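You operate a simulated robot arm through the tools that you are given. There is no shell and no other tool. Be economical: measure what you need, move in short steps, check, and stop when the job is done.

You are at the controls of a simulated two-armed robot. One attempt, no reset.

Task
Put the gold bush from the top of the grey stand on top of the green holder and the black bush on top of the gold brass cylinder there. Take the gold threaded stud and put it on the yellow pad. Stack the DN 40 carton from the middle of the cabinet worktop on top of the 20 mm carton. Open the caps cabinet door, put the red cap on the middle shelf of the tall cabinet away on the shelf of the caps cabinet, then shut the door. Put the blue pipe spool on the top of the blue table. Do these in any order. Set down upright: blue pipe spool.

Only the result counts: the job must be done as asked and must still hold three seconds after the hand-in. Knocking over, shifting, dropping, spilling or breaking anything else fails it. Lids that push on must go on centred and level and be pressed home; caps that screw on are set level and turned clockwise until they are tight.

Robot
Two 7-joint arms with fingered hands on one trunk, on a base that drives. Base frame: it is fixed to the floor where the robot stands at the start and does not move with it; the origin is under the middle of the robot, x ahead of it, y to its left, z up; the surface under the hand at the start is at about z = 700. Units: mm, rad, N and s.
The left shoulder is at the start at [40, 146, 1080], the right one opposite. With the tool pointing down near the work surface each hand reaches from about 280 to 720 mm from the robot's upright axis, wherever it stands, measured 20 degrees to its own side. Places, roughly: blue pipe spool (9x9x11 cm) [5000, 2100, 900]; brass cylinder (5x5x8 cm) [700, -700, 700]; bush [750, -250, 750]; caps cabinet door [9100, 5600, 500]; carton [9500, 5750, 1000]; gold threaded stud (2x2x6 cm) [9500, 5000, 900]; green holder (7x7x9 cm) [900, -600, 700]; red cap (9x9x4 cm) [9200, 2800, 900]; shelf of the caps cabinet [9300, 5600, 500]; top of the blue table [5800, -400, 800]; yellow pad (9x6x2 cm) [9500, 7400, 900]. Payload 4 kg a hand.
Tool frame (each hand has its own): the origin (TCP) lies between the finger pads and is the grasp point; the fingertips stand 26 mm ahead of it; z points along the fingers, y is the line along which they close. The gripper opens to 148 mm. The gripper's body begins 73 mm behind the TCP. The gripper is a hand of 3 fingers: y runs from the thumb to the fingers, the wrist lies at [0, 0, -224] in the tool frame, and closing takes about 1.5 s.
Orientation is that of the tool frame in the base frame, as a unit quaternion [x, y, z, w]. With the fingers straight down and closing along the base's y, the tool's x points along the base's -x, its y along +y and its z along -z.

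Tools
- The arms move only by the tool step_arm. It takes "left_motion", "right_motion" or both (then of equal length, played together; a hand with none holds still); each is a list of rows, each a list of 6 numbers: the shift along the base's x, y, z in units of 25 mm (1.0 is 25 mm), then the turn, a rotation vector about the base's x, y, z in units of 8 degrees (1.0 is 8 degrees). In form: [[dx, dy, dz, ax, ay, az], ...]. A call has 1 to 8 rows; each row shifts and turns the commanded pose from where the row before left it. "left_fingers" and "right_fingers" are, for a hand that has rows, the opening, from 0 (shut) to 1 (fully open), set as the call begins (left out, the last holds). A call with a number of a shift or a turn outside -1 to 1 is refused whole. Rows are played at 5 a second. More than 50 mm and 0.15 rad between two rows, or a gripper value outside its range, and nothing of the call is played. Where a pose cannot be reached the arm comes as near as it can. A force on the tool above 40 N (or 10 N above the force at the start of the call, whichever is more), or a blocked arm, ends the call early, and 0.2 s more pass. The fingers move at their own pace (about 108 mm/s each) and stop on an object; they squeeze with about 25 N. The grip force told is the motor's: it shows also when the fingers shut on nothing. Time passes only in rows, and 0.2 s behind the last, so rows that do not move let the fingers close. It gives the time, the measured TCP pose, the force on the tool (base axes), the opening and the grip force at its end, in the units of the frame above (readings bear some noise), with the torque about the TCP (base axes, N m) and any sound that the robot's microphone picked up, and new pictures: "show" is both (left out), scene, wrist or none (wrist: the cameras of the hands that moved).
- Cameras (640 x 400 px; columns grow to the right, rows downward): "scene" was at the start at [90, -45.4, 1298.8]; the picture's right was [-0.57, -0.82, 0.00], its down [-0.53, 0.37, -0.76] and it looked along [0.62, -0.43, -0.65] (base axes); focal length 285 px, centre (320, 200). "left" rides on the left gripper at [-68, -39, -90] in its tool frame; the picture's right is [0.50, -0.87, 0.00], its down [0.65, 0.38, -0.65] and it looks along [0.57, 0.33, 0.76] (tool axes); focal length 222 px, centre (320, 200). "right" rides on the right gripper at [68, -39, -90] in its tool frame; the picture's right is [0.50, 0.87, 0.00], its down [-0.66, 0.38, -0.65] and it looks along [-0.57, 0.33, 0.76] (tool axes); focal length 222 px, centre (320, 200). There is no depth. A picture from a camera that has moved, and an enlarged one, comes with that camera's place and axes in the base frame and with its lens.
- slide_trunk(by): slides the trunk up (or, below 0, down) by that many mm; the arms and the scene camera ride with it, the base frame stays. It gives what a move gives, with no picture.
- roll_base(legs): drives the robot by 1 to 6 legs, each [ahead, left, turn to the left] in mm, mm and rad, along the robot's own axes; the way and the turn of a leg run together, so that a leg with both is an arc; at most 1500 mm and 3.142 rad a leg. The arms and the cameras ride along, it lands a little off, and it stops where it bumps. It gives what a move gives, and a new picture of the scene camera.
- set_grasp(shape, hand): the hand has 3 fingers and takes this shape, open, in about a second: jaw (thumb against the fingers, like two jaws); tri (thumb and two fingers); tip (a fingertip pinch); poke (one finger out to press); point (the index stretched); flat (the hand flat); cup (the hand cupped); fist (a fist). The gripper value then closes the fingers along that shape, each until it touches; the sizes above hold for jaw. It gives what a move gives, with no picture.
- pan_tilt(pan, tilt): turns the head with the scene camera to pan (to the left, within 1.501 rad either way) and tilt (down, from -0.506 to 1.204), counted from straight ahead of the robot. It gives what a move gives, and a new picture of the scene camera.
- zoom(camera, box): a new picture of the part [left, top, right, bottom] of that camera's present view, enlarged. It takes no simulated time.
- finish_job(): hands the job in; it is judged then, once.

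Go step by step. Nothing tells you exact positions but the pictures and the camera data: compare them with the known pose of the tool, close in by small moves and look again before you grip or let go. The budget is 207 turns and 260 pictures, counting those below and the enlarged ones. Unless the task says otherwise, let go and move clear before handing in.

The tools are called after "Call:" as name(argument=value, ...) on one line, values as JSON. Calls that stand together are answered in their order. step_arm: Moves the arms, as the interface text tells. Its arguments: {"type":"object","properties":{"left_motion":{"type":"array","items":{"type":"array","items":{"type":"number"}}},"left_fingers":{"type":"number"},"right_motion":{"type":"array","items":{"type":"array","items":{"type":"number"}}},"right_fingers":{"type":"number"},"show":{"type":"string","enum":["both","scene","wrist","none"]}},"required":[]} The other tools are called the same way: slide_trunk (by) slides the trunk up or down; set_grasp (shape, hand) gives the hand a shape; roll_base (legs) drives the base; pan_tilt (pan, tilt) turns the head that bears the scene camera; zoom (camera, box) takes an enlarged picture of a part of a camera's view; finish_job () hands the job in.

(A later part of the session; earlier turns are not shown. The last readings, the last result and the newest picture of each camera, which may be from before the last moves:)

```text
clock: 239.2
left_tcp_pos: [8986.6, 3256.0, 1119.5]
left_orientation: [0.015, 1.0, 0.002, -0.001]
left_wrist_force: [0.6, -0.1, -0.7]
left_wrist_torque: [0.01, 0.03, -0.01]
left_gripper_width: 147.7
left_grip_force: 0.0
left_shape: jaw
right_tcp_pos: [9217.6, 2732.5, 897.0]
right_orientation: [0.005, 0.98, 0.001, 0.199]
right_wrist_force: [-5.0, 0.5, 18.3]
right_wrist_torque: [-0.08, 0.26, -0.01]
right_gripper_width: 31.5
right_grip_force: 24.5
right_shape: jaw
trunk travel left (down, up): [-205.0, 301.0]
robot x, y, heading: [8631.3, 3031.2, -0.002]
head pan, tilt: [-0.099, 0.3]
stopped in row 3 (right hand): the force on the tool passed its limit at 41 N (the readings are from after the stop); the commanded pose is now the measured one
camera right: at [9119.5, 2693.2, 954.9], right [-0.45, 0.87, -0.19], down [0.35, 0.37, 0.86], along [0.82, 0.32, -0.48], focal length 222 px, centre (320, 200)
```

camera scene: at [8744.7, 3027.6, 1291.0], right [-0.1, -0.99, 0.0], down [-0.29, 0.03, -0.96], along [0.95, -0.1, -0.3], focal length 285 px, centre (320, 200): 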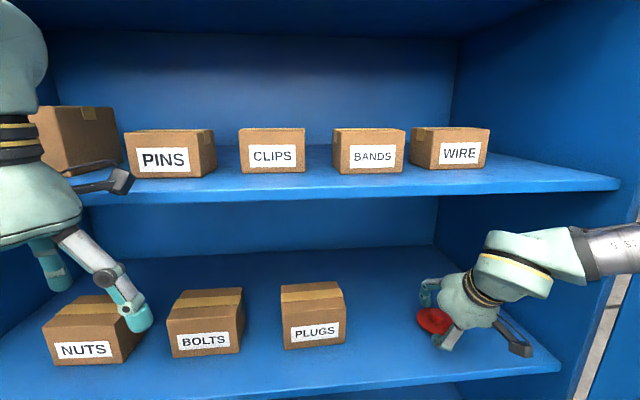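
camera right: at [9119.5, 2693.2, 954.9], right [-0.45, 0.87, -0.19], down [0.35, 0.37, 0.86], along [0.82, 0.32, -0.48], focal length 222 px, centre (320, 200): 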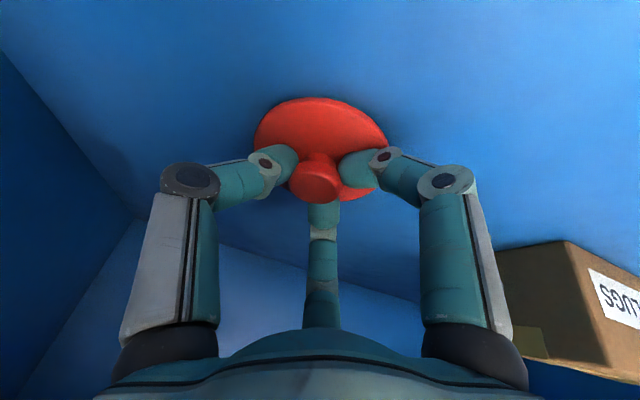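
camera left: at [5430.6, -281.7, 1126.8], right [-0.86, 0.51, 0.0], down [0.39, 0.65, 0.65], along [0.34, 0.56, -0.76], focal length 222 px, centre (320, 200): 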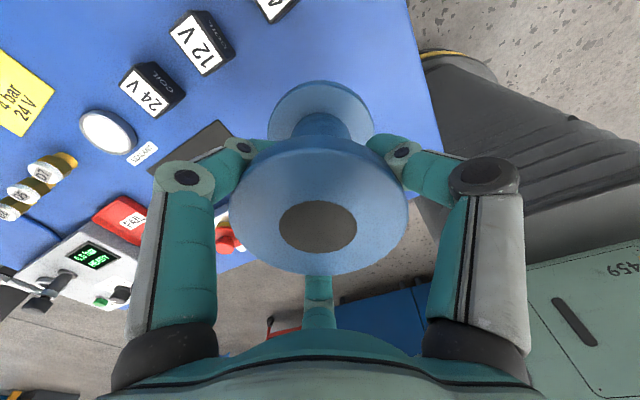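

The knob is gripped (width 31.5). Lifting gently.

Call:
step_arm(right_motion=[[0, 0, 0.3, 0, 0, 0], [0, 0, 0.3, 0, 0, 0], [0, 0, 0.3, 0, 0, 0]], show="both")

```text
clock: 240.0
left_tcp_pos: [8988.8, 3255.4, 1117.5]
left_orientation: [0.015, 1.0, 0.005, -0.002]
left_wrist_force: [-0.3, 0.7, 0.0]
left_wrist_torque: [0.0, -0.04, 0.03]
left_gripper_width: 147.8
left_grip_force: 0.0
left_shape: jaw
right_tcp_pos: [9213.5, 2731.5, 907.4]
right_orientation: [0.004, 0.983, 0.0, 0.186]
right_wrist_force: [0.3, -0.1, -0.6]
right_wrist_torque: [-0.07, 0.0, -0.02]
right_gripper_width: 29.8
right_grip_force: 25.1
right_shape: jaw
trunk travel left (down, up): [-205.0, 301.0]
robot x, y, heading: [8634.5, 3032.7, -0.003]
head pan, tilt: [-0.099, 0.3]
camera scene: at [8745.7, 3026.8, 1290.0], right [-0.1, -0.99, 0.0], down [-0.3, 0.03, -0.95], along [0.95, -0.1, -0.3], focal length 285 px, centre (320, 200)
camera right: at [9117.8, 2691.3, 967.8], right [-0.46, 0.87, -0.18], down [0.37, 0.37, 0.85], along [0.81, 0.32, -0.5], focal length 222 px, centre (320, 200)
```

scene: 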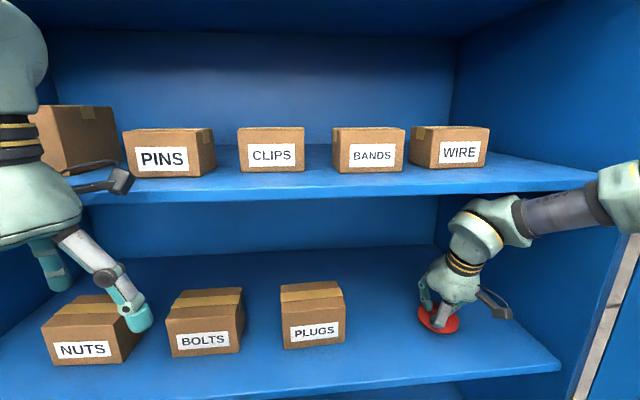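
right: 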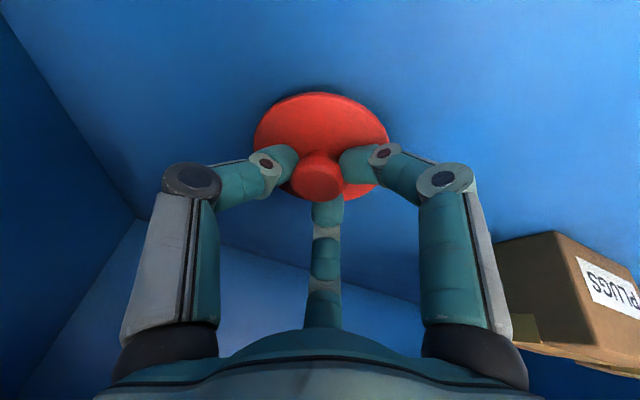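

The cap is held. Raising slightly and withdrawing from the shelf, then backing out between the doors.

Call:
step_arm(right_motion=[[-0.3, 0, 0.5, 0, 0, 0], [-1, 0, 0, 0, 0, 0], [-1, 0, 0, 0, 0, 0], [-1, 0, 0, 0, 0, 0], [-1, 0, 0, 0, 0, 0], [-1, 0, 0, 0, 0, 0], [-1, 0, 0, 0, 0, 0], [-1, 0, 0, 0, 0, 0]], show="wrist")

Call:
roll_base(legs=[[-700, 0, 0]])

Call:
pan_tilt(pan=0.9, tilt=0.3)

```text
clock: 241.8
left_tcp_pos: [8986.6, 3255.1, 1119.6]
left_orientation: [0.015, 1.0, 0.003, -0.002]
left_wrist_force: [0.0, -0.4, 0.5]
left_wrist_torque: [-0.01, -0.03, -0.05]
left_gripper_width: 147.9
left_grip_force: 0.0
left_shape: jaw
right_tcp_pos: [9030.8, 2732.8, 929.7]
right_orientation: [0.005, 0.981, 0.0, 0.195]
right_wrist_force: [-0.1, 0.5, 0.0]
right_wrist_torque: [0.0, 0.02, 0.03]
right_gripper_width: 30.1
right_grip_force: 25.2
right_shape: jaw
trunk travel left (down, up): [-205.0, 301.0]
robot x, y, heading: [8630.1, 3029.1, -0.005]
head pan, tilt: [-0.099, 0.3]
camera right: at [8934.5, 2693.3, 987.9], right [-0.45, 0.87, -0.19], down [0.36, 0.37, 0.86], along [0.82, 0.32, -0.48], focal length 222 px, centre (320, 200)
```

right: 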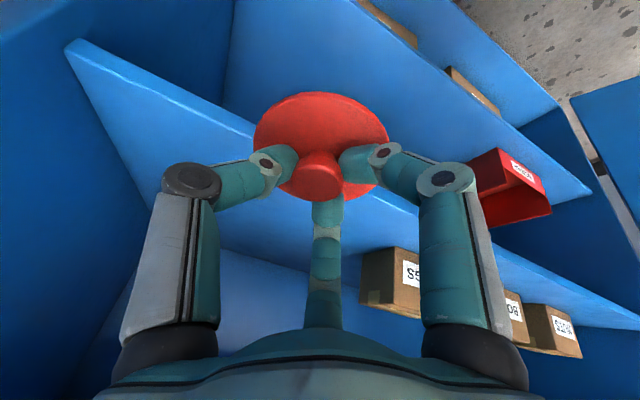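

```text
clock: 245.7
left_tcp_pos: [8284.0, 3255.3, 1119.4]
left_orientation: [0.008, 1.0, 0.004, -0.002]
left_wrist_force: [-0.3, -0.4, -0.5]
left_wrist_torque: [0.0, 0.02, 0.01]
left_gripper_width: 147.9
left_grip_force: 0.1
left_shape: jaw
right_tcp_pos: [8335.7, 2734.2, 929.8]
right_orientation: [-0.002, 0.981, 0.002, 0.195]
right_wrist_force: [-0.3, 0.4, -0.4]
right_wrist_torque: [-0.01, -0.01, -0.04]
right_gripper_width: 30.1
right_grip_force: 24.6
right_shape: jaw
trunk travel left (down, up): [-205.0, 301.0]
robot x, y, heading: [7926.8, 3031.6, 0.013]
head pan, tilt: [-0.099, 0.3]
camera scene: at [8043.7, 3025.4, 1291.0], right [-0.09, -1.0, 0.0], down [-0.29, 0.03, -0.96], along [0.95, -0.08, -0.3], focal length 285 px, centre (320, 200)
```

scene: 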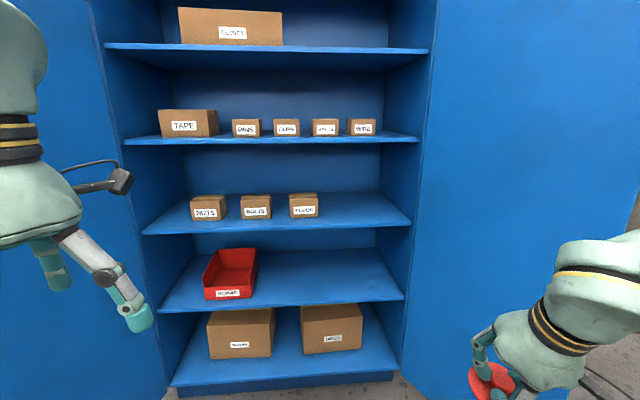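

```text
clock: 246.9
left_tcp_pos: [8283.4, 3256.3, 1119.2]
left_orientation: [0.008, 1.0, 0.003, -0.002]
left_wrist_force: [-0.3, 0.8, 0.2]
left_wrist_torque: [0.01, 0.02, -0.02]
left_gripper_width: 147.9
left_grip_force: 0.1
left_shape: jaw
right_tcp_pos: [8334.6, 2734.3, 929.6]
right_orientation: [-0.002, 0.981, 0.002, 0.195]
right_wrist_force: [-0.7, 0.3, -0.6]
right_wrist_torque: [0.0, 0.05, 0.03]
right_gripper_width: 29.7
right_grip_force: 25.0
right_shape: jaw
trunk travel left (down, up): [-205.0, 301.0]
robot x, y, heading: [7932.0, 3032.8, 0.007]
head pan, tilt: [0.901, 0.3]
camera scene: at [8008.0, 3107.3, 1291.0], right [0.79, -0.61, 0.0], down [-0.18, -0.23, -0.96], along [0.58, 0.76, -0.3], focal length 285 px, centre (320, 200)
```

scene: 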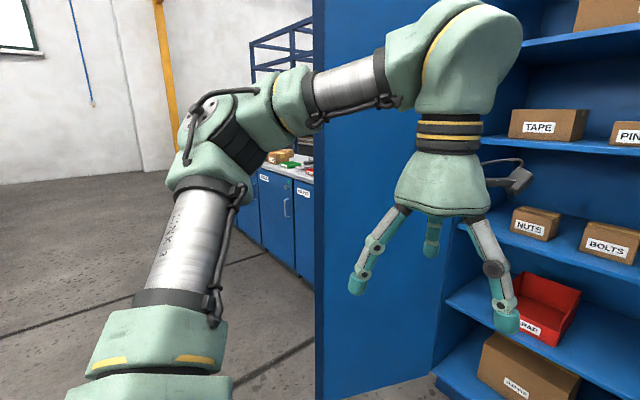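

The cap is secure. I'll strafe left past the cabinet door to the caps cabinet row.

Call:
roll_base(legs=[[0, 1400, 0], [0, 1050, 0]])

Call:
pan_tilt(pan=0.0, tilt=0.4)

```text
clock: 258.9
left_tcp_pos: [8293.1, 5686.1, 1119.0]
left_orientation: [0.018, 1.0, 0.004, -0.003]
left_wrist_force: [1.0, -0.2, 0.8]
left_wrist_torque: [0.02, 0.0, -0.01]
left_gripper_width: 148.1
left_grip_force: 0.0
left_shape: jaw
right_tcp_pos: [8336.4, 5164.3, 929.2]
right_orientation: [0.007, 0.981, 0.001, 0.195]
right_wrist_force: [-0.9, -0.3, 0.0]
right_wrist_torque: [-0.01, 0.02, 0.0]
right_gripper_width: 30.0
right_grip_force: 25.4
right_shape: jaw
trunk travel left (down, up): [-205.0, 301.0]
robot x, y, heading: [7938.2, 5468.3, -0.008]
head pan, tilt: [0.901, 0.3]
camera scene: at [8015.1, 5543.3, 1291.0], right [0.78, -0.63, 0.0], down [-0.19, -0.23, -0.96], along [0.6, 0.74, -0.3], focal length 285 px, centre (320, 200)
```

scene: 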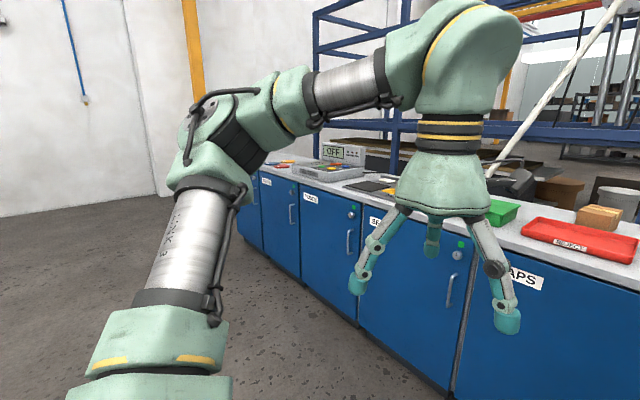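

```text
clock: 260.1
left_tcp_pos: [8294.3, 5686.7, 1119.1]
left_orientation: [0.018, 1.0, 0.004, -0.001]
left_wrist_force: [0.3, -0.2, 0.6]
left_wrist_torque: [0.0, 0.04, -0.01]
left_gripper_width: 148.0
left_grip_force: 0.1
left_shape: jaw
right_tcp_pos: [8335.4, 5165.2, 928.9]
right_orientation: [0.006, 0.981, 0.001, 0.194]
right_wrist_force: [0.6, -0.6, -0.9]
right_wrist_torque: [-0.02, -0.02, 0.0]
right_gripper_width: 29.7
right_grip_force: 25.1
right_shape: jaw
trunk travel left (down, up): [-205.0, 301.0]
robot x, y, heading: [7934.4, 5466.0, -0.006]
head pan, tilt: [0.0, 0.4]
camera scene: at [8049.3, 5470.0, 1281.7], right [-0.01, -1.0, 0.0], down [-0.39, 0.0, -0.92], along [0.92, -0.01, -0.39], focal length 285 px, centre (320, 200)
```

scene: 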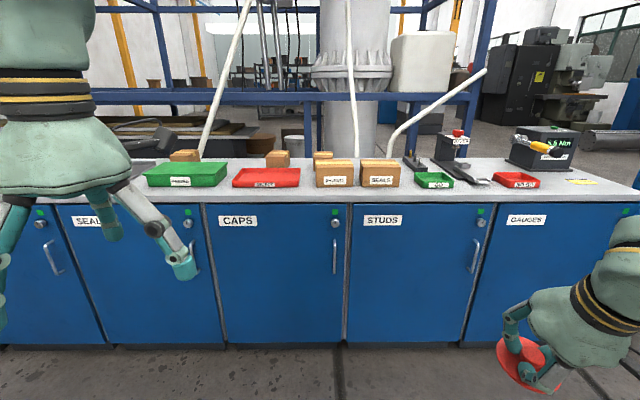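

The CAPS door is straight ahead with its handle on the right. I'll zoom on the worktop and the door.

Call:
zoom(camera="scene", box=[130, 130, 370, 270])

Call:
zoom(camera="scene", box=[390, 110, 630, 250])

```text
2.67 times, centred on (250, 200) of scene
camera zoom: at [8049.3, 5470.0, 1281.7], right [-0.01, -1.0, 0.0], down [-0.39, 0.0, -0.92], along [0.92, -0.01, -0.39], focal length 760 px, centre (507, 200)
```

zoom: 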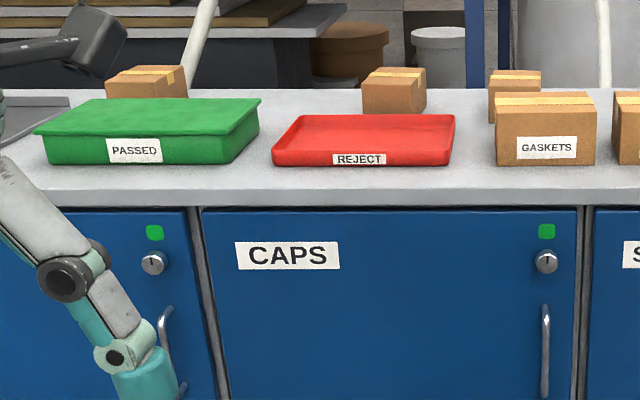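

```text
2.67 times, centred on (510, 180) of scene
camera zoom: at [8049.3, 5470.0, 1281.7], right [-0.01, -1.0, 0.0], down [-0.39, 0.0, -0.92], along [0.92, -0.01, -0.39], focal length 760 px, centre (-187, 253)
```

zoom: 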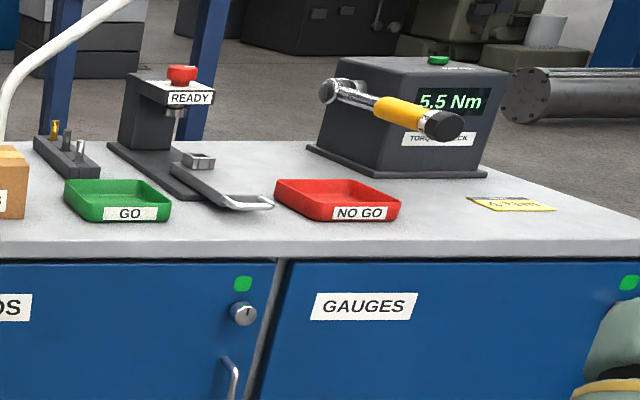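

Handle at about (9060,5397,575), hinge at y≈5970. I'll pitch the left hand forward, lower the trunk and the hand, and shift right to line up with the handle.

Call:
step_arm(left_motion=[[0, 0, -0.3, 0, -1, 0], [0, 0, -0.3, 0, -1, 0], [0, 0, -0.3, 0, -1, 0], [0, 0, -0.3, 0, -1, 0], [0, 0, -0.3, 0, -1, 0], [0, 0, -0.3, 0, -1, 0], [0, 0, -0.3, 0, -1, 0], [0, 0, -0.3, 0, -1, 0]], left_fingers=0.7, show="none")

Call:
slide_trunk(by=-200)

Call:
step_arm(left_motion=[[0, 0, -1, 0, 0, 0], [0, 0, -1, 0, 0, 0], [0, 0, -1, 0, 0, 0], [0, 0, -1, 0, 0, 0], [0, 0, -1, 0, 0, 0], [0, 0, -1, 0, 0, 0], [0, 0, -1, 0, 0, 0], [0, 0, -1, 0, 0, 0]], show="none")

Call:
roll_base(legs=[[350, -250, 0]])

```text
clock: 261.9
left_tcp_pos: [8360.0, 5686.8, 1135.8]
left_orientation: [0.013, 0.849, 0.012, 0.527]
left_wrist_force: [0.4, -0.5, 0.2]
left_wrist_torque: [-0.01, 0.0, -0.02]
left_gripper_width: 104.0
left_grip_force: 0.1
left_shape: jaw
left hand out of reach, approached as far as the arm can: row 6, 7, 8
right_tcp_pos: [8335.7, 5163.4, 929.6]
right_orientation: [0.008, 0.981, 0.0, 0.194]
right_wrist_force: [-0.4, 0.3, 0.2]
right_wrist_torque: [-0.01, -0.03, 0.0]
right_gripper_width: 29.7
right_grip_force: 24.6
right_shape: jaw
trunk travel left (down, up): [-205.0, 301.0]
robot x, y, heading: [7937.8, 5464.0, -0.006]
head pan, tilt: [0.0, 0.4]
```

```text
clock: 264.0
left_tcp_pos: [8360.2, 5688.5, 936.2]
left_orientation: [0.013, 0.849, 0.012, 0.528]
left_wrist_force: [0.1, -0.4, -0.3]
left_wrist_torque: [-0.03, 0.0, 0.01]
left_gripper_width: 104.0
left_grip_force: 0.0
left_shape: jaw
right_tcp_pos: [8335.6, 5164.0, 729.3]
right_orientation: [0.007, 0.981, 0.0, 0.194]
right_wrist_force: [-0.2, 0.1, -0.8]
right_wrist_torque: [0.01, 0.03, 0.0]
right_gripper_width: 29.9
right_grip_force: 24.8
right_shape: jaw
trunk travel left (down, up): [-5.0, 501.0]
robot x, y, heading: [7935.8, 5467.3, -0.005]
head pan, tilt: [0.0, 0.4]
```

```text
clock: 265.8
left_tcp_pos: [8435.6, 5697.4, 816.9]
left_orientation: [0.015, 0.849, 0.011, 0.528]
left_wrist_force: [0.4, 0.2, -1.1]
left_wrist_torque: [-0.02, 0.01, 0.0]
left_gripper_width: 103.8
left_grip_force: 0.0
left_shape: jaw
left hand out of reach, approached as far as the arm can: row 1, 2, 3, 4, 5, 6, 7, 8
right_tcp_pos: [8335.5, 5164.9, 729.5]
right_orientation: [0.007, 0.981, 0.0, 0.194]
right_wrist_force: [-0.1, 0.2, -0.6]
right_wrist_torque: [0.01, -0.01, 0.01]
right_gripper_width: 29.8
right_grip_force: 25.0
right_shape: jaw
trunk travel left (down, up): [-5.0, 501.0]
robot x, y, heading: [7934.5, 5471.1, -0.008]
head pan, tilt: [0.0, 0.4]
```

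```text
clock: 268.4
left_tcp_pos: [8780.5, 5450.0, 818.4]
left_orientation: [0.015, 0.849, 0.012, 0.528]
left_wrist_force: [0.9, 0.3, 0.1]
left_wrist_torque: [0.01, 0.02, 0.01]
left_gripper_width: 103.7
left_grip_force: 0.0
left_shape: jaw
right_tcp_pos: [8681.3, 4918.0, 729.7]
right_orientation: [0.008, 0.981, 0.0, 0.194]
right_wrist_force: [-0.8, -0.3, -0.6]
right_wrist_torque: [0.03, 0.04, 0.0]
right_gripper_width: 30.0
right_grip_force: 24.6
right_shape: jaw
trunk travel left (down, up): [-5.0, 501.0]
robot x, y, heading: [8282.6, 5220.0, -0.008]
head pan, tilt: [0.0, 0.4]
camera scene: at [8395.2, 5223.5, 1081.7], right [-0.01, -1.0, 0.0], down [-0.39, 0.0, -0.92], along [0.92, -0.01, -0.39], focal length 285 px, centre (320, 200)
```

scene: 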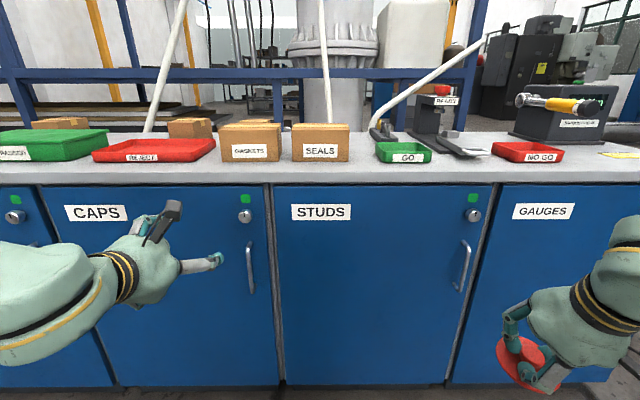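

Triangulated handle: about (9025,5402,622). Moving the left hand forward and down toward it.

Call:
step_arm(left_motion=[[0.7, -0.24, -0.89, 0, 0, 0], [0.7, -0.24, -0.89, 0, 0, 0], [0.7, -0.24, -0.89, 0, 0, 0], [0.7, -0.24, -0.89, 0, 0, 0], [0.7, -0.24, -0.89, 0, 0, 0], [0.7, -0.24, -0.89, 0, 0, 0], [0.7, -0.24, -0.89, 0, 0, 0], [0.7, -0.24, -0.89, 0, 0, 0]], show="both")

```text
clock: 270.2
left_tcp_pos: [8821.5, 5475.5, 806.9]
left_orientation: [0.014, 0.85, 0.013, 0.527]
left_wrist_force: [-0.1, -0.1, 0.3]
left_wrist_torque: [-0.01, 0.0, 0.01]
left_gripper_width: 103.7
left_grip_force: 0.0
left_shape: jaw
left hand out of reach, approached as far as the arm can: row 1, 2, 3, 4, 5, 6, 7, 8
right_tcp_pos: [8681.5, 4917.5, 729.7]
right_orientation: [0.008, 0.981, 0.001, 0.194]
right_wrist_force: [-0.5, 0.0, 0.2]
right_wrist_torque: [-0.01, 0.02, 0.01]
right_gripper_width: 30.2
right_grip_force: 25.4
right_shape: jaw
trunk travel left (down, up): [-5.0, 501.0]
robot x, y, heading: [8281.2, 5220.0, -0.005]
head pan, tilt: [0.0, 0.4]
camera scene: at [8394.5, 5223.8, 1081.8], right [-0.01, -1.0, 0.0], down [-0.39, 0.0, -0.92], along [0.92, -0.01, -0.39], focal length 285 px, centre (320, 200)
camera left: at [8769.9, 5434.3, 905.9], right [-0.23, -0.85, -0.48], down [-0.87, 0.4, -0.28], along [0.43, 0.35, -0.83], focal length 222 px, centre (320, 200)
```

scene: 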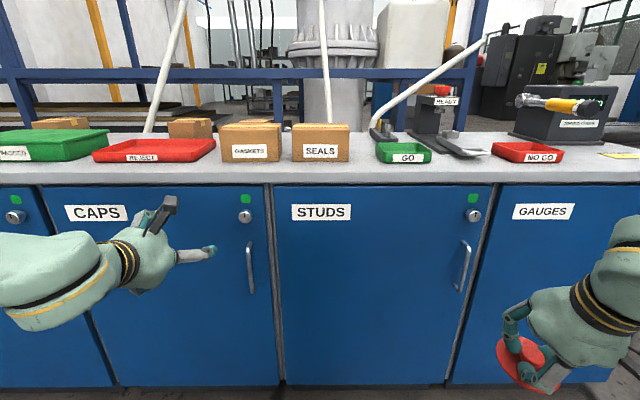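
left: 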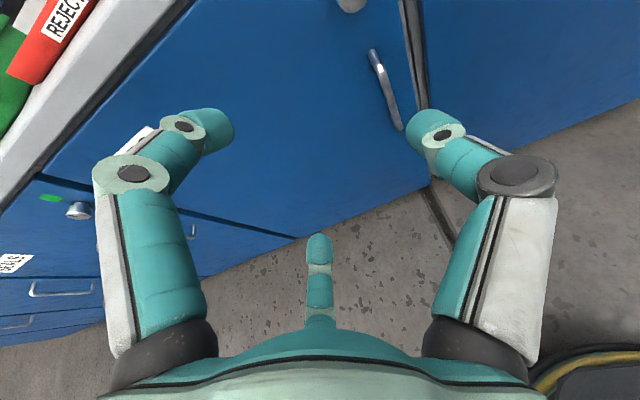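

The hand can't go lower when pitched so far; a pitch of ~20° should allow it. I'll re-pitch and lower.

Call:
step_arm(left_motion=[[0, -0.3, 0, 0, 0.8, 0], [0, -0.3, 0, 0, 0.8, 0], [-0.3, -0.3, 0, 0, 0.8, 0], [-0.3, 0, 0, 0, 0.8, 0], [-0.3, 0, 0, 0, 0.8, 0], [-0.3, 0, 0, 0, 0.8, 0], [-0.3, 0, 0, 0, 0.7, 0]], show="none")

Call:
step_arm(left_motion=[[0, 0, -1, 0, 0, 0], [0, 0, -1, 0, 0, 0], [0, 0, -1, 0, 0, 0], [0, 0, -1, 0, 0, 0], [0, 0, -1, 0, 0, 0], [0, 0, -1, 0, 0, 0], [0, 0, -0.7, 0, 0, 0]], show="wrist")

```text
clock: 271.8
left_tcp_pos: [8783.6, 5454.2, 804.6]
left_orientation: [0.017, 0.985, 0.005, 0.169]
left_wrist_force: [0.7, 0.3, 1.2]
left_wrist_torque: [-0.03, 0.0, 0.01]
left_gripper_width: 104.0
left_grip_force: 0.0
left_shape: jaw
right_tcp_pos: [8681.4, 4917.6, 728.6]
right_orientation: [0.009, 0.981, 0.0, 0.195]
right_wrist_force: [0.1, -0.3, -0.6]
right_wrist_torque: [0.01, -0.03, 0.0]
right_gripper_width: 29.9
right_grip_force: 24.8
right_shape: jaw
trunk travel left (down, up): [-5.0, 501.0]
robot x, y, heading: [8280.3, 5224.6, -0.005]
head pan, tilt: [0.0, 0.4]
```

```text
clock: 273.4
left_tcp_pos: [8784.3, 5457.0, 637.2]
left_orientation: [0.018, 0.985, 0.005, 0.172]
left_wrist_force: [0.7, -0.4, -0.6]
left_wrist_torque: [0.0, -0.01, 0.0]
left_gripper_width: 103.9
left_grip_force: 0.1
left_shape: jaw
right_tcp_pos: [8681.5, 4917.9, 729.9]
right_orientation: [0.008, 0.981, 0.001, 0.193]
right_wrist_force: [0.4, -0.4, -0.5]
right_wrist_torque: [0.05, -0.01, -0.05]
right_gripper_width: 30.0
right_grip_force: 24.9
right_shape: jaw
trunk travel left (down, up): [-5.0, 501.0]
robot x, y, heading: [8277.4, 5221.1, -0.002]
head pan, tilt: [0.0, 0.4]
camera left: at [8814.8, 5414.3, 744.1], right [-0.5, -0.85, -0.18], down [-0.82, 0.4, 0.4], along [-0.27, 0.35, -0.9], focal length 222 px, centre (320, 200)
```

left: 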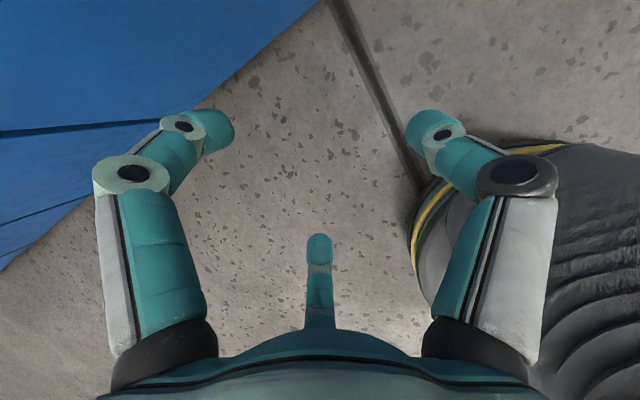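

Good, z=637 is reachable. Now drive closer and right so the fingers approach the handle.

Call:
roll_base(legs=[[170, -55, 0]])

Call:
pan_tilt(pan=0.35, tilt=0.65)

```text
clock: 274.9
left_tcp_pos: [8955.4, 5395.4, 636.9]
left_orientation: [0.021, 0.985, 0.005, 0.171]
left_wrist_force: [0.2, -1.0, -0.1]
left_wrist_torque: [-0.01, 0.02, -0.04]
left_gripper_width: 103.7
left_grip_force: 0.1
left_shape: jaw
right_tcp_pos: [8848.8, 4857.4, 727.1]
right_orientation: [0.012, 0.981, -0.001, 0.193]
right_wrist_force: [0.6, 0.3, 0.3]
right_wrist_torque: [0.03, 0.03, 0.0]
right_gripper_width: 29.9
right_grip_force: 24.9
right_shape: jaw
trunk travel left (down, up): [-5.0, 501.0]
robot x, y, heading: [8449.1, 5162.9, -0.017]
head pan, tilt: [0.0, 0.4]
camera scene: at [8564.9, 5166.0, 1081.6], right [-0.02, -1.0, 0.0], down [-0.39, 0.01, -0.92], along [0.92, -0.01, -0.39], focal length 285 px, centre (320, 200)
```

scene: 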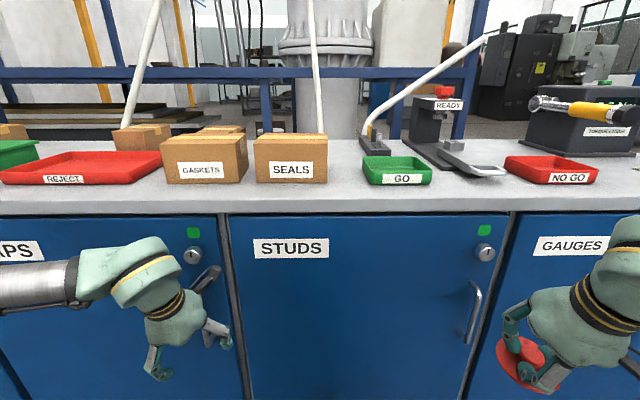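

```text
clock: 275.8
left_tcp_pos: [8955.4, 5396.4, 636.5]
left_orientation: [0.021, 0.985, 0.005, 0.171]
left_wrist_force: [0.1, 0.2, -0.5]
left_wrist_torque: [-0.01, 0.02, 0.03]
left_gripper_width: 103.9
left_grip_force: 0.0
left_shape: jaw
right_tcp_pos: [8848.8, 4858.1, 730.2]
right_orientation: [0.012, 0.981, -0.001, 0.194]
right_wrist_force: [-0.4, 0.6, -0.2]
right_wrist_torque: [-0.02, -0.01, 0.01]
right_gripper_width: 30.0
right_grip_force: 25.0
right_shape: jaw
trunk travel left (down, up): [-5.0, 501.0]
robot x, y, heading: [8449.0, 5161.8, -0.016]
head pan, tilt: [0.351, 0.649]
camera scene: at [8553.4, 5196.3, 1059.3], right [0.33, -0.94, 0.0], down [-0.57, -0.2, -0.8], along [0.75, 0.26, -0.6], focal length 285 px, centre (320, 200)
```

scene: 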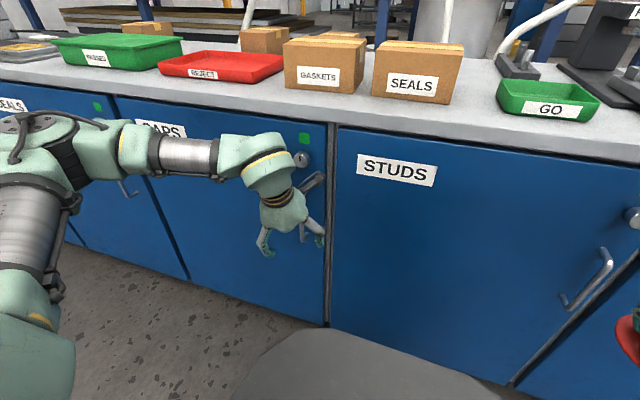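

Zooming at the hand and handle.

Call:
zoom(camera="scene", box=[220, 110, 380, 290])

```text
2.22 times, centred on (300, 200) of scene
camera zoom: at [8553.4, 5196.3, 1059.3], right [0.33, -0.94, 0.0], down [-0.57, -0.2, -0.8], along [0.75, 0.26, -0.6], focal length 633 px, centre (364, 200)
```

zoom: 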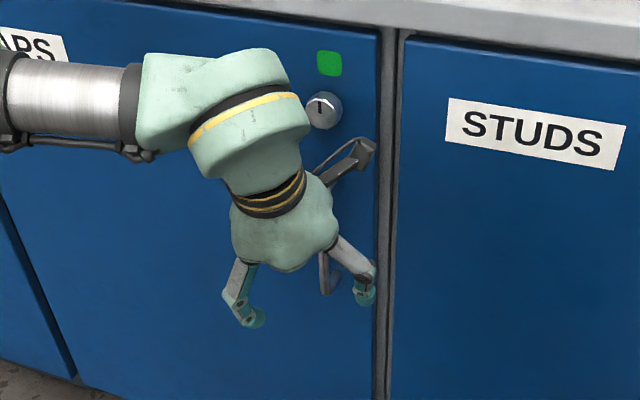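

The wrist camera boom would hit the door at this pitch, so I'll pitch to ~32° and check reachability.

Call:
step_arm(left_motion=[[0, 0.2, 0, 0, -0.5, 0], [0, 0.2, 0, 0, -0.5, 0], [0, 0, -0.2, 0, -0.5, 0]], show="none")

Call:
zoom(camera="scene", box=[220, 110, 380, 290])

```text
clock: 276.6
left_tcp_pos: [8955.9, 5404.5, 633.4]
left_orientation: [0.022, 0.962, 0.006, 0.274]
left_wrist_force: [0.2, 1.4, -0.3]
left_wrist_torque: [0.0, 0.0, 0.03]
left_gripper_width: 103.5
left_grip_force: 0.1
left_shape: jaw
right_tcp_pos: [8848.5, 4858.5, 730.2]
right_orientation: [0.011, 0.981, -0.001, 0.194]
right_wrist_force: [0.0, 0.3, -0.6]
right_wrist_torque: [0.01, -0.01, -0.02]
right_gripper_width: 30.0
right_grip_force: 24.9
right_shape: jaw
trunk travel left (down, up): [-5.0, 501.0]
robot x, y, heading: [8448.7, 5168.5, -0.011]
head pan, tilt: [0.351, 0.649]
```

```text
2.22 times, centred on (300, 200) of scene
camera zoom: at [8553.3, 5196.5, 1059.3], right [0.33, -0.94, 0.0], down [-0.57, -0.2, -0.8], along [0.75, 0.26, -0.6], focal length 633 px, centre (364, 200)
```

zoom: 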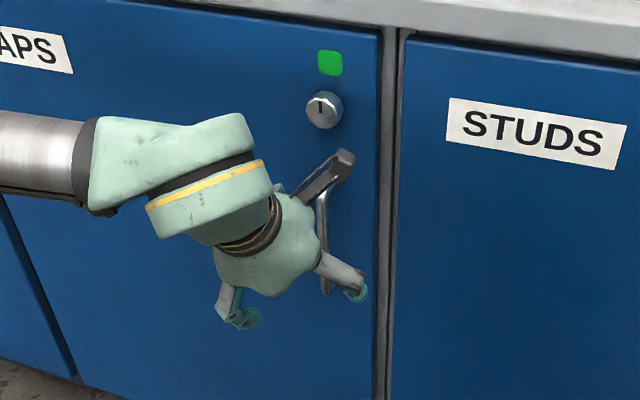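

Handle spans z 540–678 at y≈5408. Advance 45 mm and look.

Call:
step_arm(left_motion=[[0.6, 0.1, 0, 0, 0, 0], [0.6, 0, 0, 0, 0, 0], [0.6, 0, 0, 0, 0, 0]], show="wrist")

Call:
zoom(camera="scene", box=[240, 130, 380, 270])

```text
clock: 277.4
left_tcp_pos: [8998.0, 5406.8, 631.1]
left_orientation: [0.021, 0.962, 0.007, 0.272]
left_wrist_force: [-7.3, 0.0, 2.9]
left_wrist_torque: [0.04, -0.16, 0.21]
left_gripper_width: 100.2
left_grip_force: 0.0
left_shape: jaw
right_tcp_pos: [8846.8, 4859.0, 730.9]
right_orientation: [0.012, 0.981, -0.001, 0.194]
right_wrist_force: [-0.3, 0.0, 0.0]
right_wrist_torque: [0.01, 0.0, -0.02]
right_gripper_width: 29.9
right_grip_force: 25.3
right_shape: jaw
trunk travel left (down, up): [-5.0, 501.0]
robot x, y, heading: [8447.0, 5165.8, -0.011]
head pan, tilt: [0.351, 0.649]
camera left: at [9005.6, 5365.2, 742.9], right [-0.46, -0.84, -0.28], down [-0.89, 0.41, 0.22], along [-0.07, 0.35, -0.93], focal length 222 px, centre (320, 200)
```

left: 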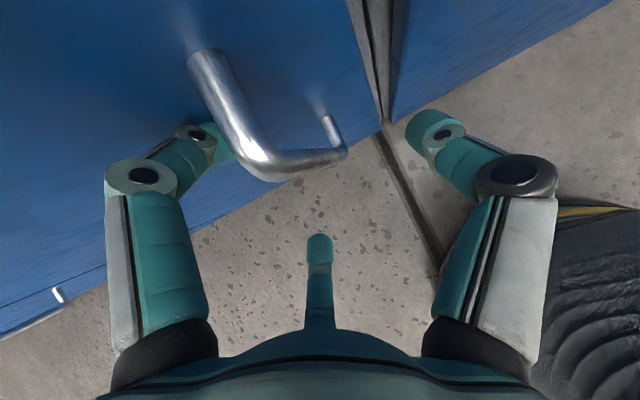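

```text
2.86 times, centred on (310, 200) of scene
camera zoom: at [8552.2, 5196.4, 1059.4], right [0.33, -0.94, 0.0], down [-0.57, -0.2, -0.8], along [0.75, 0.26, -0.6], focal length 814 px, centre (349, 200)
```

zoom: 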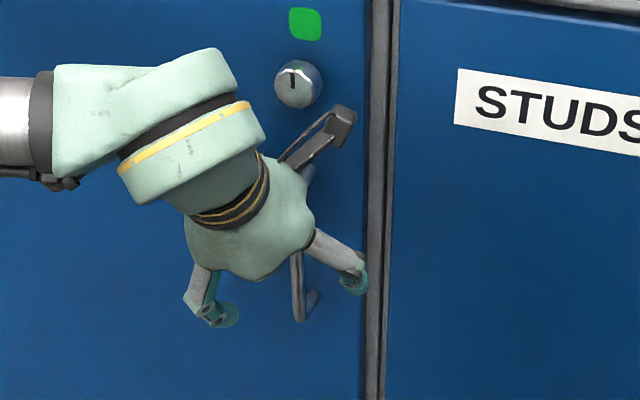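

The wrist view shows the bar at ≈(9023,5409). The front finger touched the door; I'll back off, narrow the fingers, shift 8 mm, and advance around the bar.

Call:
step_arm(left_motion=[[-0.6, 0.3, 0, 0, 0, 0], [0, 0, 0, 0, 0, 0], [0, 0, 0, 0, 0, 0], [0.5, 0, 0, 0, 0, 0], [0.5, 0, 0, 0, 0, 0], [0.4, 0, 0, 0, 0, 0]], left_fingers=0.36, show="wrist")

```text
clock: 278.8
left_tcp_pos: [9016.7, 5414.3, 633.4]
left_orientation: [0.02, 0.962, 0.007, 0.272]
left_wrist_force: [-13.9, -1.3, 3.3]
left_wrist_torque: [0.06, -0.36, 0.28]
left_gripper_width: 50.9
left_grip_force: 0.0
left_shape: jaw
right_tcp_pos: [8846.2, 4857.3, 729.8]
right_orientation: [0.011, 0.981, -0.001, 0.195]
right_wrist_force: [-0.2, 0.7, -1.3]
right_wrist_torque: [0.0, 0.02, 0.03]
right_gripper_width: 29.8
right_grip_force: 25.2
right_shape: jaw
trunk travel left (down, up): [-5.0, 501.0]
robot x, y, heading: [8452.7, 5167.0, -0.019]
head pan, tilt: [0.351, 0.649]
camera left: at [9024.4, 5372.8, 743.9], right [-0.46, -0.84, -0.28], down [-0.89, 0.41, 0.22], along [-0.07, 0.35, -0.93], focal length 222 px, centre (320, 200)
```

left: 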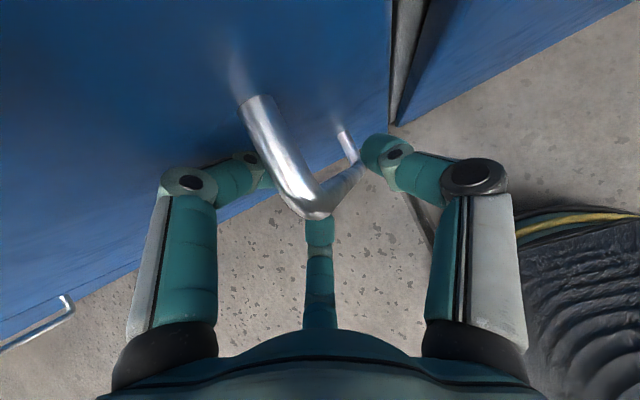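

The bar is now inside the finger triangle. Closing on it.

Call:
step_arm(left_motion=[[-0.1, 0, 0, 0, 0, 0], [0, 0, 0, 0, 0, 0], [0, 0, 0, 0, 0, 0], [0, 0, 0, 0, 0, 0], [0, 0, 0, 0, 0, 0]], left_fingers=0, show="wrist")

```text
clock: 280.0
left_tcp_pos: [9016.8, 5415.1, 631.9]
left_orientation: [0.022, 0.962, 0.007, 0.272]
left_wrist_force: [3.4, -6.4, -5.0]
left_wrist_torque: [-0.08, -0.05, 0.06]
left_gripper_width: 6.8
left_grip_force: 25.1
left_shape: jaw
right_tcp_pos: [8848.2, 4858.1, 728.9]
right_orientation: [0.012, 0.981, -0.001, 0.193]
right_wrist_force: [-1.0, 0.4, 0.5]
right_wrist_torque: [0.01, 0.01, 0.0]
right_gripper_width: 30.2
right_grip_force: 25.1
right_shape: jaw
trunk travel left (down, up): [-5.0, 501.0]
robot x, y, heading: [8452.1, 5163.6, -0.02]
head pan, tilt: [0.351, 0.649]
camera left: at [9024.8, 5371.5, 743.0], right [-0.46, -0.84, -0.28], down [-0.89, 0.41, 0.22], along [-0.07, 0.35, -0.93], focal length 222 px, centre (320, 200)
```

left: 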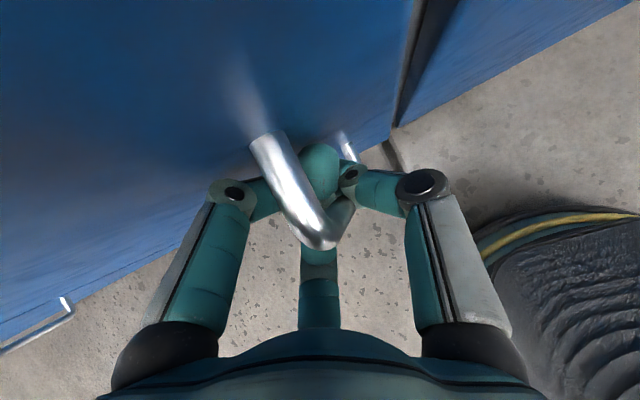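

Two fingers hook behind the bar. Pulling the door along its arc with matching yaw.

Call:
step_arm(left_motion=[[-0.97, 0.02, 0, 0, 0, -0.31], [-0.97, 0.06, 0, 0, 0, -0.31], [-0.97, 0.11, 0, 0, 0, -0.31], [-0.96, 0.15, 0, 0, 0, -0.31], [-0.96, 0.19, 0, 0, 0, -0.31], [-0.95, 0.23, 0, 0, 0, -0.31], [-0.94, 0.27, 0, 0, 0, -0.31], [-0.93, 0.31, 0, 0, 0, -0.31]], show="both")

```text
clock: 281.8
left_tcp_pos: [8846.3, 5456.5, 631.1]
left_orientation: [0.19, 0.943, -0.043, 0.269]
left_wrist_force: [0.0, 2.1, 1.2]
left_wrist_torque: [-0.24, -0.1, 0.11]
left_gripper_width: 5.0
left_grip_force: 25.0
left_shape: jaw
left hand out of reach, approached as far as the arm can: row 7, 8
right_tcp_pos: [8847.9, 4856.7, 729.2]
right_orientation: [0.013, 0.981, -0.001, 0.194]
right_wrist_force: [0.4, -0.7, -0.5]
right_wrist_torque: [-0.02, 0.0, 0.01]
right_gripper_width: 30.0
right_grip_force: 25.3
right_shape: jaw
trunk travel left (down, up): [-5.0, 501.0]
robot x, y, heading: [8448.5, 5166.2, -0.015]
head pan, tilt: [0.351, 0.649]
camera scene: at [8552.6, 5196.0, 1059.3], right [0.33, -0.94, 0.0], down [-0.57, -0.2, -0.8], along [0.75, 0.26, -0.6], focal length 285 px, centre (320, 200)
camera left: at [8838.5, 5414.3, 742.8], right [-0.72, -0.63, -0.28], down [-0.69, 0.69, 0.22], along [0.05, 0.35, -0.93], focal length 222 px, centre (320, 200)
```

scene: 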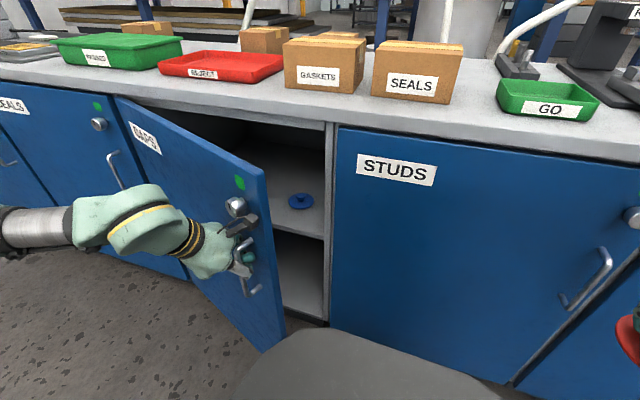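
left: 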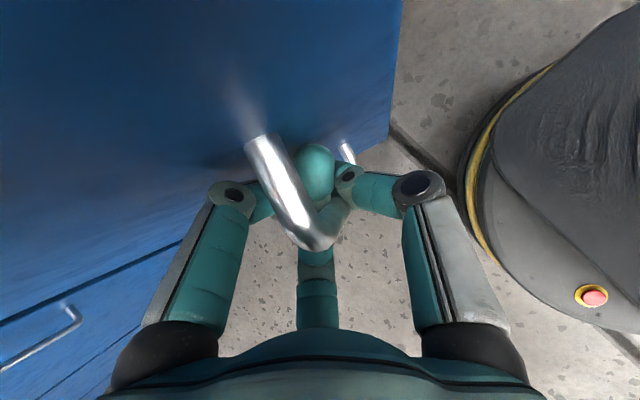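

The door is open ~22°. I'll continue with the base, arcing around the hinge while holding the handle.

Call:
roll_base(legs=[[-200, 153, -0.25]])

```text
clock: 283.6
left_tcp_pos: [8735.0, 5535.6, 632.3]
left_orientation: [0.3, 0.914, -0.072, 0.263]
left_wrist_force: [-11.9, -14.0, -5.0]
left_wrist_torque: [-0.01, -0.04, 0.03]
left_gripper_width: 6.0
left_grip_force: 25.0
left_shape: jaw
right_tcp_pos: [8593.1, 4949.6, 730.2]
right_orientation: [0.13, 0.972, -0.024, 0.193]
right_wrist_force: [-0.8, 0.4, 0.3]
right_wrist_torque: [-0.02, -0.01, -0.01]
right_gripper_width: 29.8
right_grip_force: 24.4
right_shape: jaw
trunk travel left (down, up): [-5.0, 501.0]
robot x, y, heading: [8281.1, 5344.6, -0.259]
head pan, tilt: [0.351, 0.649]
camera scene: at [8386.7, 5350.4, 1059.4], right [0.09, -1.0, 0.0], down [-0.6, -0.06, -0.8], along [0.79, 0.08, -0.6], focal length 285 px, centre (320, 200)
```

scene: 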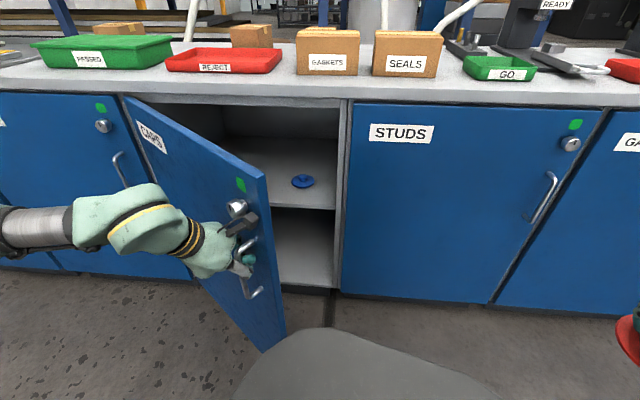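

That works well. Continuing the arc to roughly 85° open.

Call:
roll_base(legs=[[-400, 304, -0.5], [-260, 198, -0.33]])

```text
clock: 286.9
left_tcp_pos: [8580.1, 5767.4, 632.3]
left_orientation: [0.503, 0.819, -0.13, 0.244]
left_wrist_force: [11.9, 4.2, -7.0]
left_wrist_torque: [-0.15, 0.08, 0.01]
left_gripper_width: 4.3
left_grip_force: 25.4
left_shape: jaw
right_tcp_pos: [8174.8, 5317.0, 729.7]
right_orientation: [0.361, 0.912, -0.071, 0.18]
right_wrist_force: [0.2, -0.2, -0.6]
right_wrist_torque: [0.0, -0.04, 0.01]
right_gripper_width: 29.8
right_grip_force: 24.9
right_shape: jaw
trunk travel left (down, up): [-5.0, 501.0]
robot x, y, heading: [8083.1, 5806.4, -0.741]
head pan, tilt: [0.351, 0.649]
stopped in leg 2: the force on the tool passed its limit at 41 N (the readings are from after the stop); the commanded pose is now the measured one
camera scene: at [8177.9, 5766.5, 1059.1], right [-0.38, -0.92, 0.0], down [-0.56, 0.23, -0.8], along [0.73, -0.31, -0.61], focal length 285 px, centre (320, 200)
```

scene: 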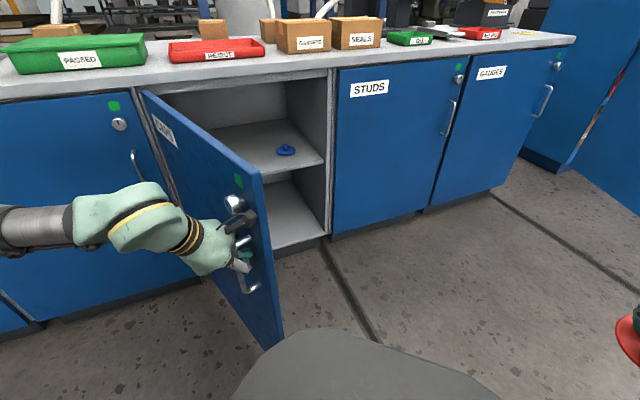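

The door is ~68° open, which is enough. Releasing the handle and withdrawing along the door's normal.

Call:
step_arm(left_motion=[[0, 0, 0, 0, 0, 0], [0, 0, 0, 0, 0, 0], [0, 0, 0, 0, 0, 0], [-0.3, 0.7, 0, 0, 0, 0], [-0.3, 0.7, 0, 0, 0, 0], [-0.3, 0.7, 0, 0, 0, 0], [-0.3, 0.7, 0, 0, 0, 0]], left_fingers=0.4, show="both")

```text
clock: 288.5
left_tcp_pos: [8585.8, 5829.7, 631.4]
left_orientation: [0.507, 0.817, -0.132, 0.243]
left_wrist_force: [-0.2, -0.5, 0.2]
left_wrist_torque: [-0.02, -0.01, -0.01]
left_gripper_width: 59.0
left_grip_force: 0.0
left_shape: jaw
left hand out of reach, approached as far as the arm can: row 4, 5, 6, 7
right_tcp_pos: [8172.5, 5315.9, 729.0]
right_orientation: [0.361, 0.912, -0.07, 0.181]
right_wrist_force: [-0.8, 0.1, -1.0]
right_wrist_torque: [0.03, -0.05, 0.02]
right_gripper_width: 30.0
right_grip_force: 25.1
right_shape: jaw
trunk travel left (down, up): [-5.0, 501.0]
robot x, y, heading: [8080.3, 5808.8, -0.748]
head pan, tilt: [0.351, 0.649]
camera scene: at [8176.3, 5765.8, 1059.3], right [-0.38, -0.92, 0.0], down [-0.56, 0.23, -0.8], along [0.74, -0.31, -0.6], focal length 285 px, centre (320, 200)
camera left: at [8550.8, 5802.4, 742.5], right [-0.96, -0.01, -0.29], down [-0.07, 0.97, 0.22], along [0.28, 0.23, -0.93], focal length 222 px, centre (320, 200)
```

scene: 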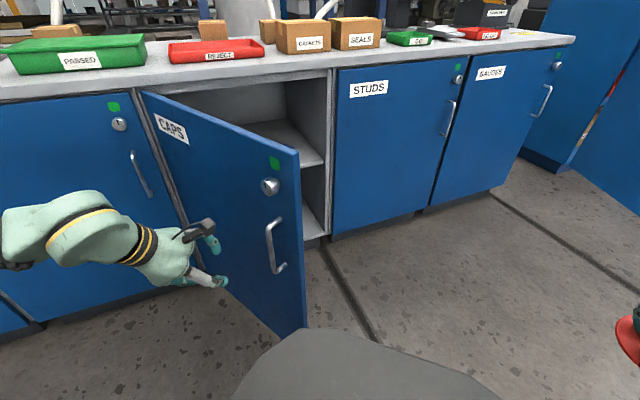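
left: 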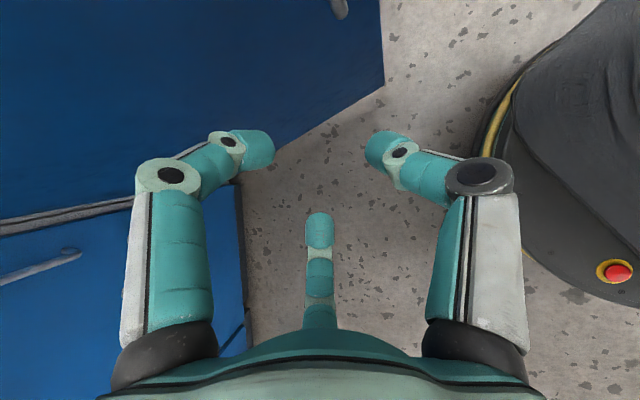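

Released, though the door swung back to ~50°. I'll drive around to its inner side so the left hand can push it wider.

Call:
roll_base(legs=[[-250, 0, 0], [0, 0, 0.748], [0, -780, 0], [490, 0, 0]])

```text
clock: 298.4
left_tcp_pos: [8689.2, 5534.0, 629.7]
left_orientation: [0.184, 0.946, -0.039, 0.265]
left_wrist_force: [-0.4, -0.3, -0.1]
left_wrist_torque: [0.02, 0.01, -0.01]
left_gripper_width: 59.1
left_grip_force: 0.0
left_shape: jaw
right_tcp_pos: [8751.9, 4886.6, 728.8]
right_orientation: [0.001, 0.981, 0.004, 0.196]
right_wrist_force: [-0.2, -0.6, -0.2]
right_wrist_torque: [0.02, 0.0, -0.02]
right_gripper_width: 29.9
right_grip_force: 25.3
right_shape: jaw
trunk travel left (down, up): [-5.0, 501.0]
robot x, y, heading: [8347.9, 5186.1, 0.008]
head pan, tilt: [0.351, 0.649]
stopped in leg 4: the robot was blocked; the commanded pose is now the measured one
camera scene: at [8449.2, 5216.2, 1059.9], right [0.35, -0.94, 0.0], down [-0.56, -0.21, -0.8], along [0.75, 0.28, -0.6], focal length 285 px, centre (320, 200)
```

scene: 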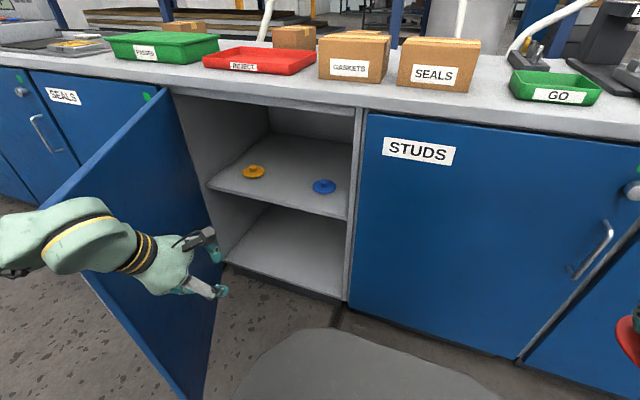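

The left arm is on the door's inner side. Strafing left to push the door wider.

Call:
roll_base(legs=[[0, 200, 0]])

```text
clock: 299.2
left_tcp_pos: [8683.5, 5540.2, 627.4]
left_orientation: [0.183, 0.947, -0.042, 0.262]
left_wrist_force: [-0.4, -0.6, 0.0]
left_wrist_torque: [0.0, -0.02, 0.02]
left_gripper_width: 59.0
left_grip_force: 0.0
left_shape: jaw
right_tcp_pos: [8751.9, 4894.2, 730.1]
right_orientation: [0.001, 0.981, 0.004, 0.194]
right_wrist_force: [-0.4, -1.2, -0.1]
right_wrist_torque: [0.01, 0.0, 0.03]
right_gripper_width: 29.7
right_grip_force: 24.9
right_shape: jaw
trunk travel left (down, up): [-5.0, 501.0]
robot x, y, heading: [8352.1, 5193.5, 0.017]
head pan, tilt: [0.351, 0.649]
stopped in leg 1: the robot was blocked; the commanded pose is now the measured one
camera scene: at [8447.6, 5224.2, 1059.9], right [0.35, -0.93, 0.0], down [-0.56, -0.21, -0.8], along [0.75, 0.28, -0.6], focal length 285 px, centre (320, 200)
```

scene: 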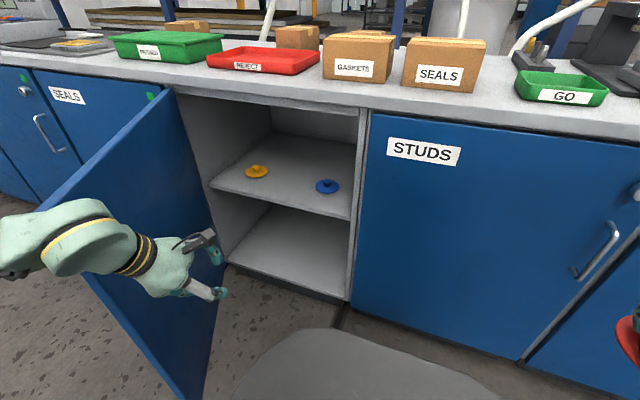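

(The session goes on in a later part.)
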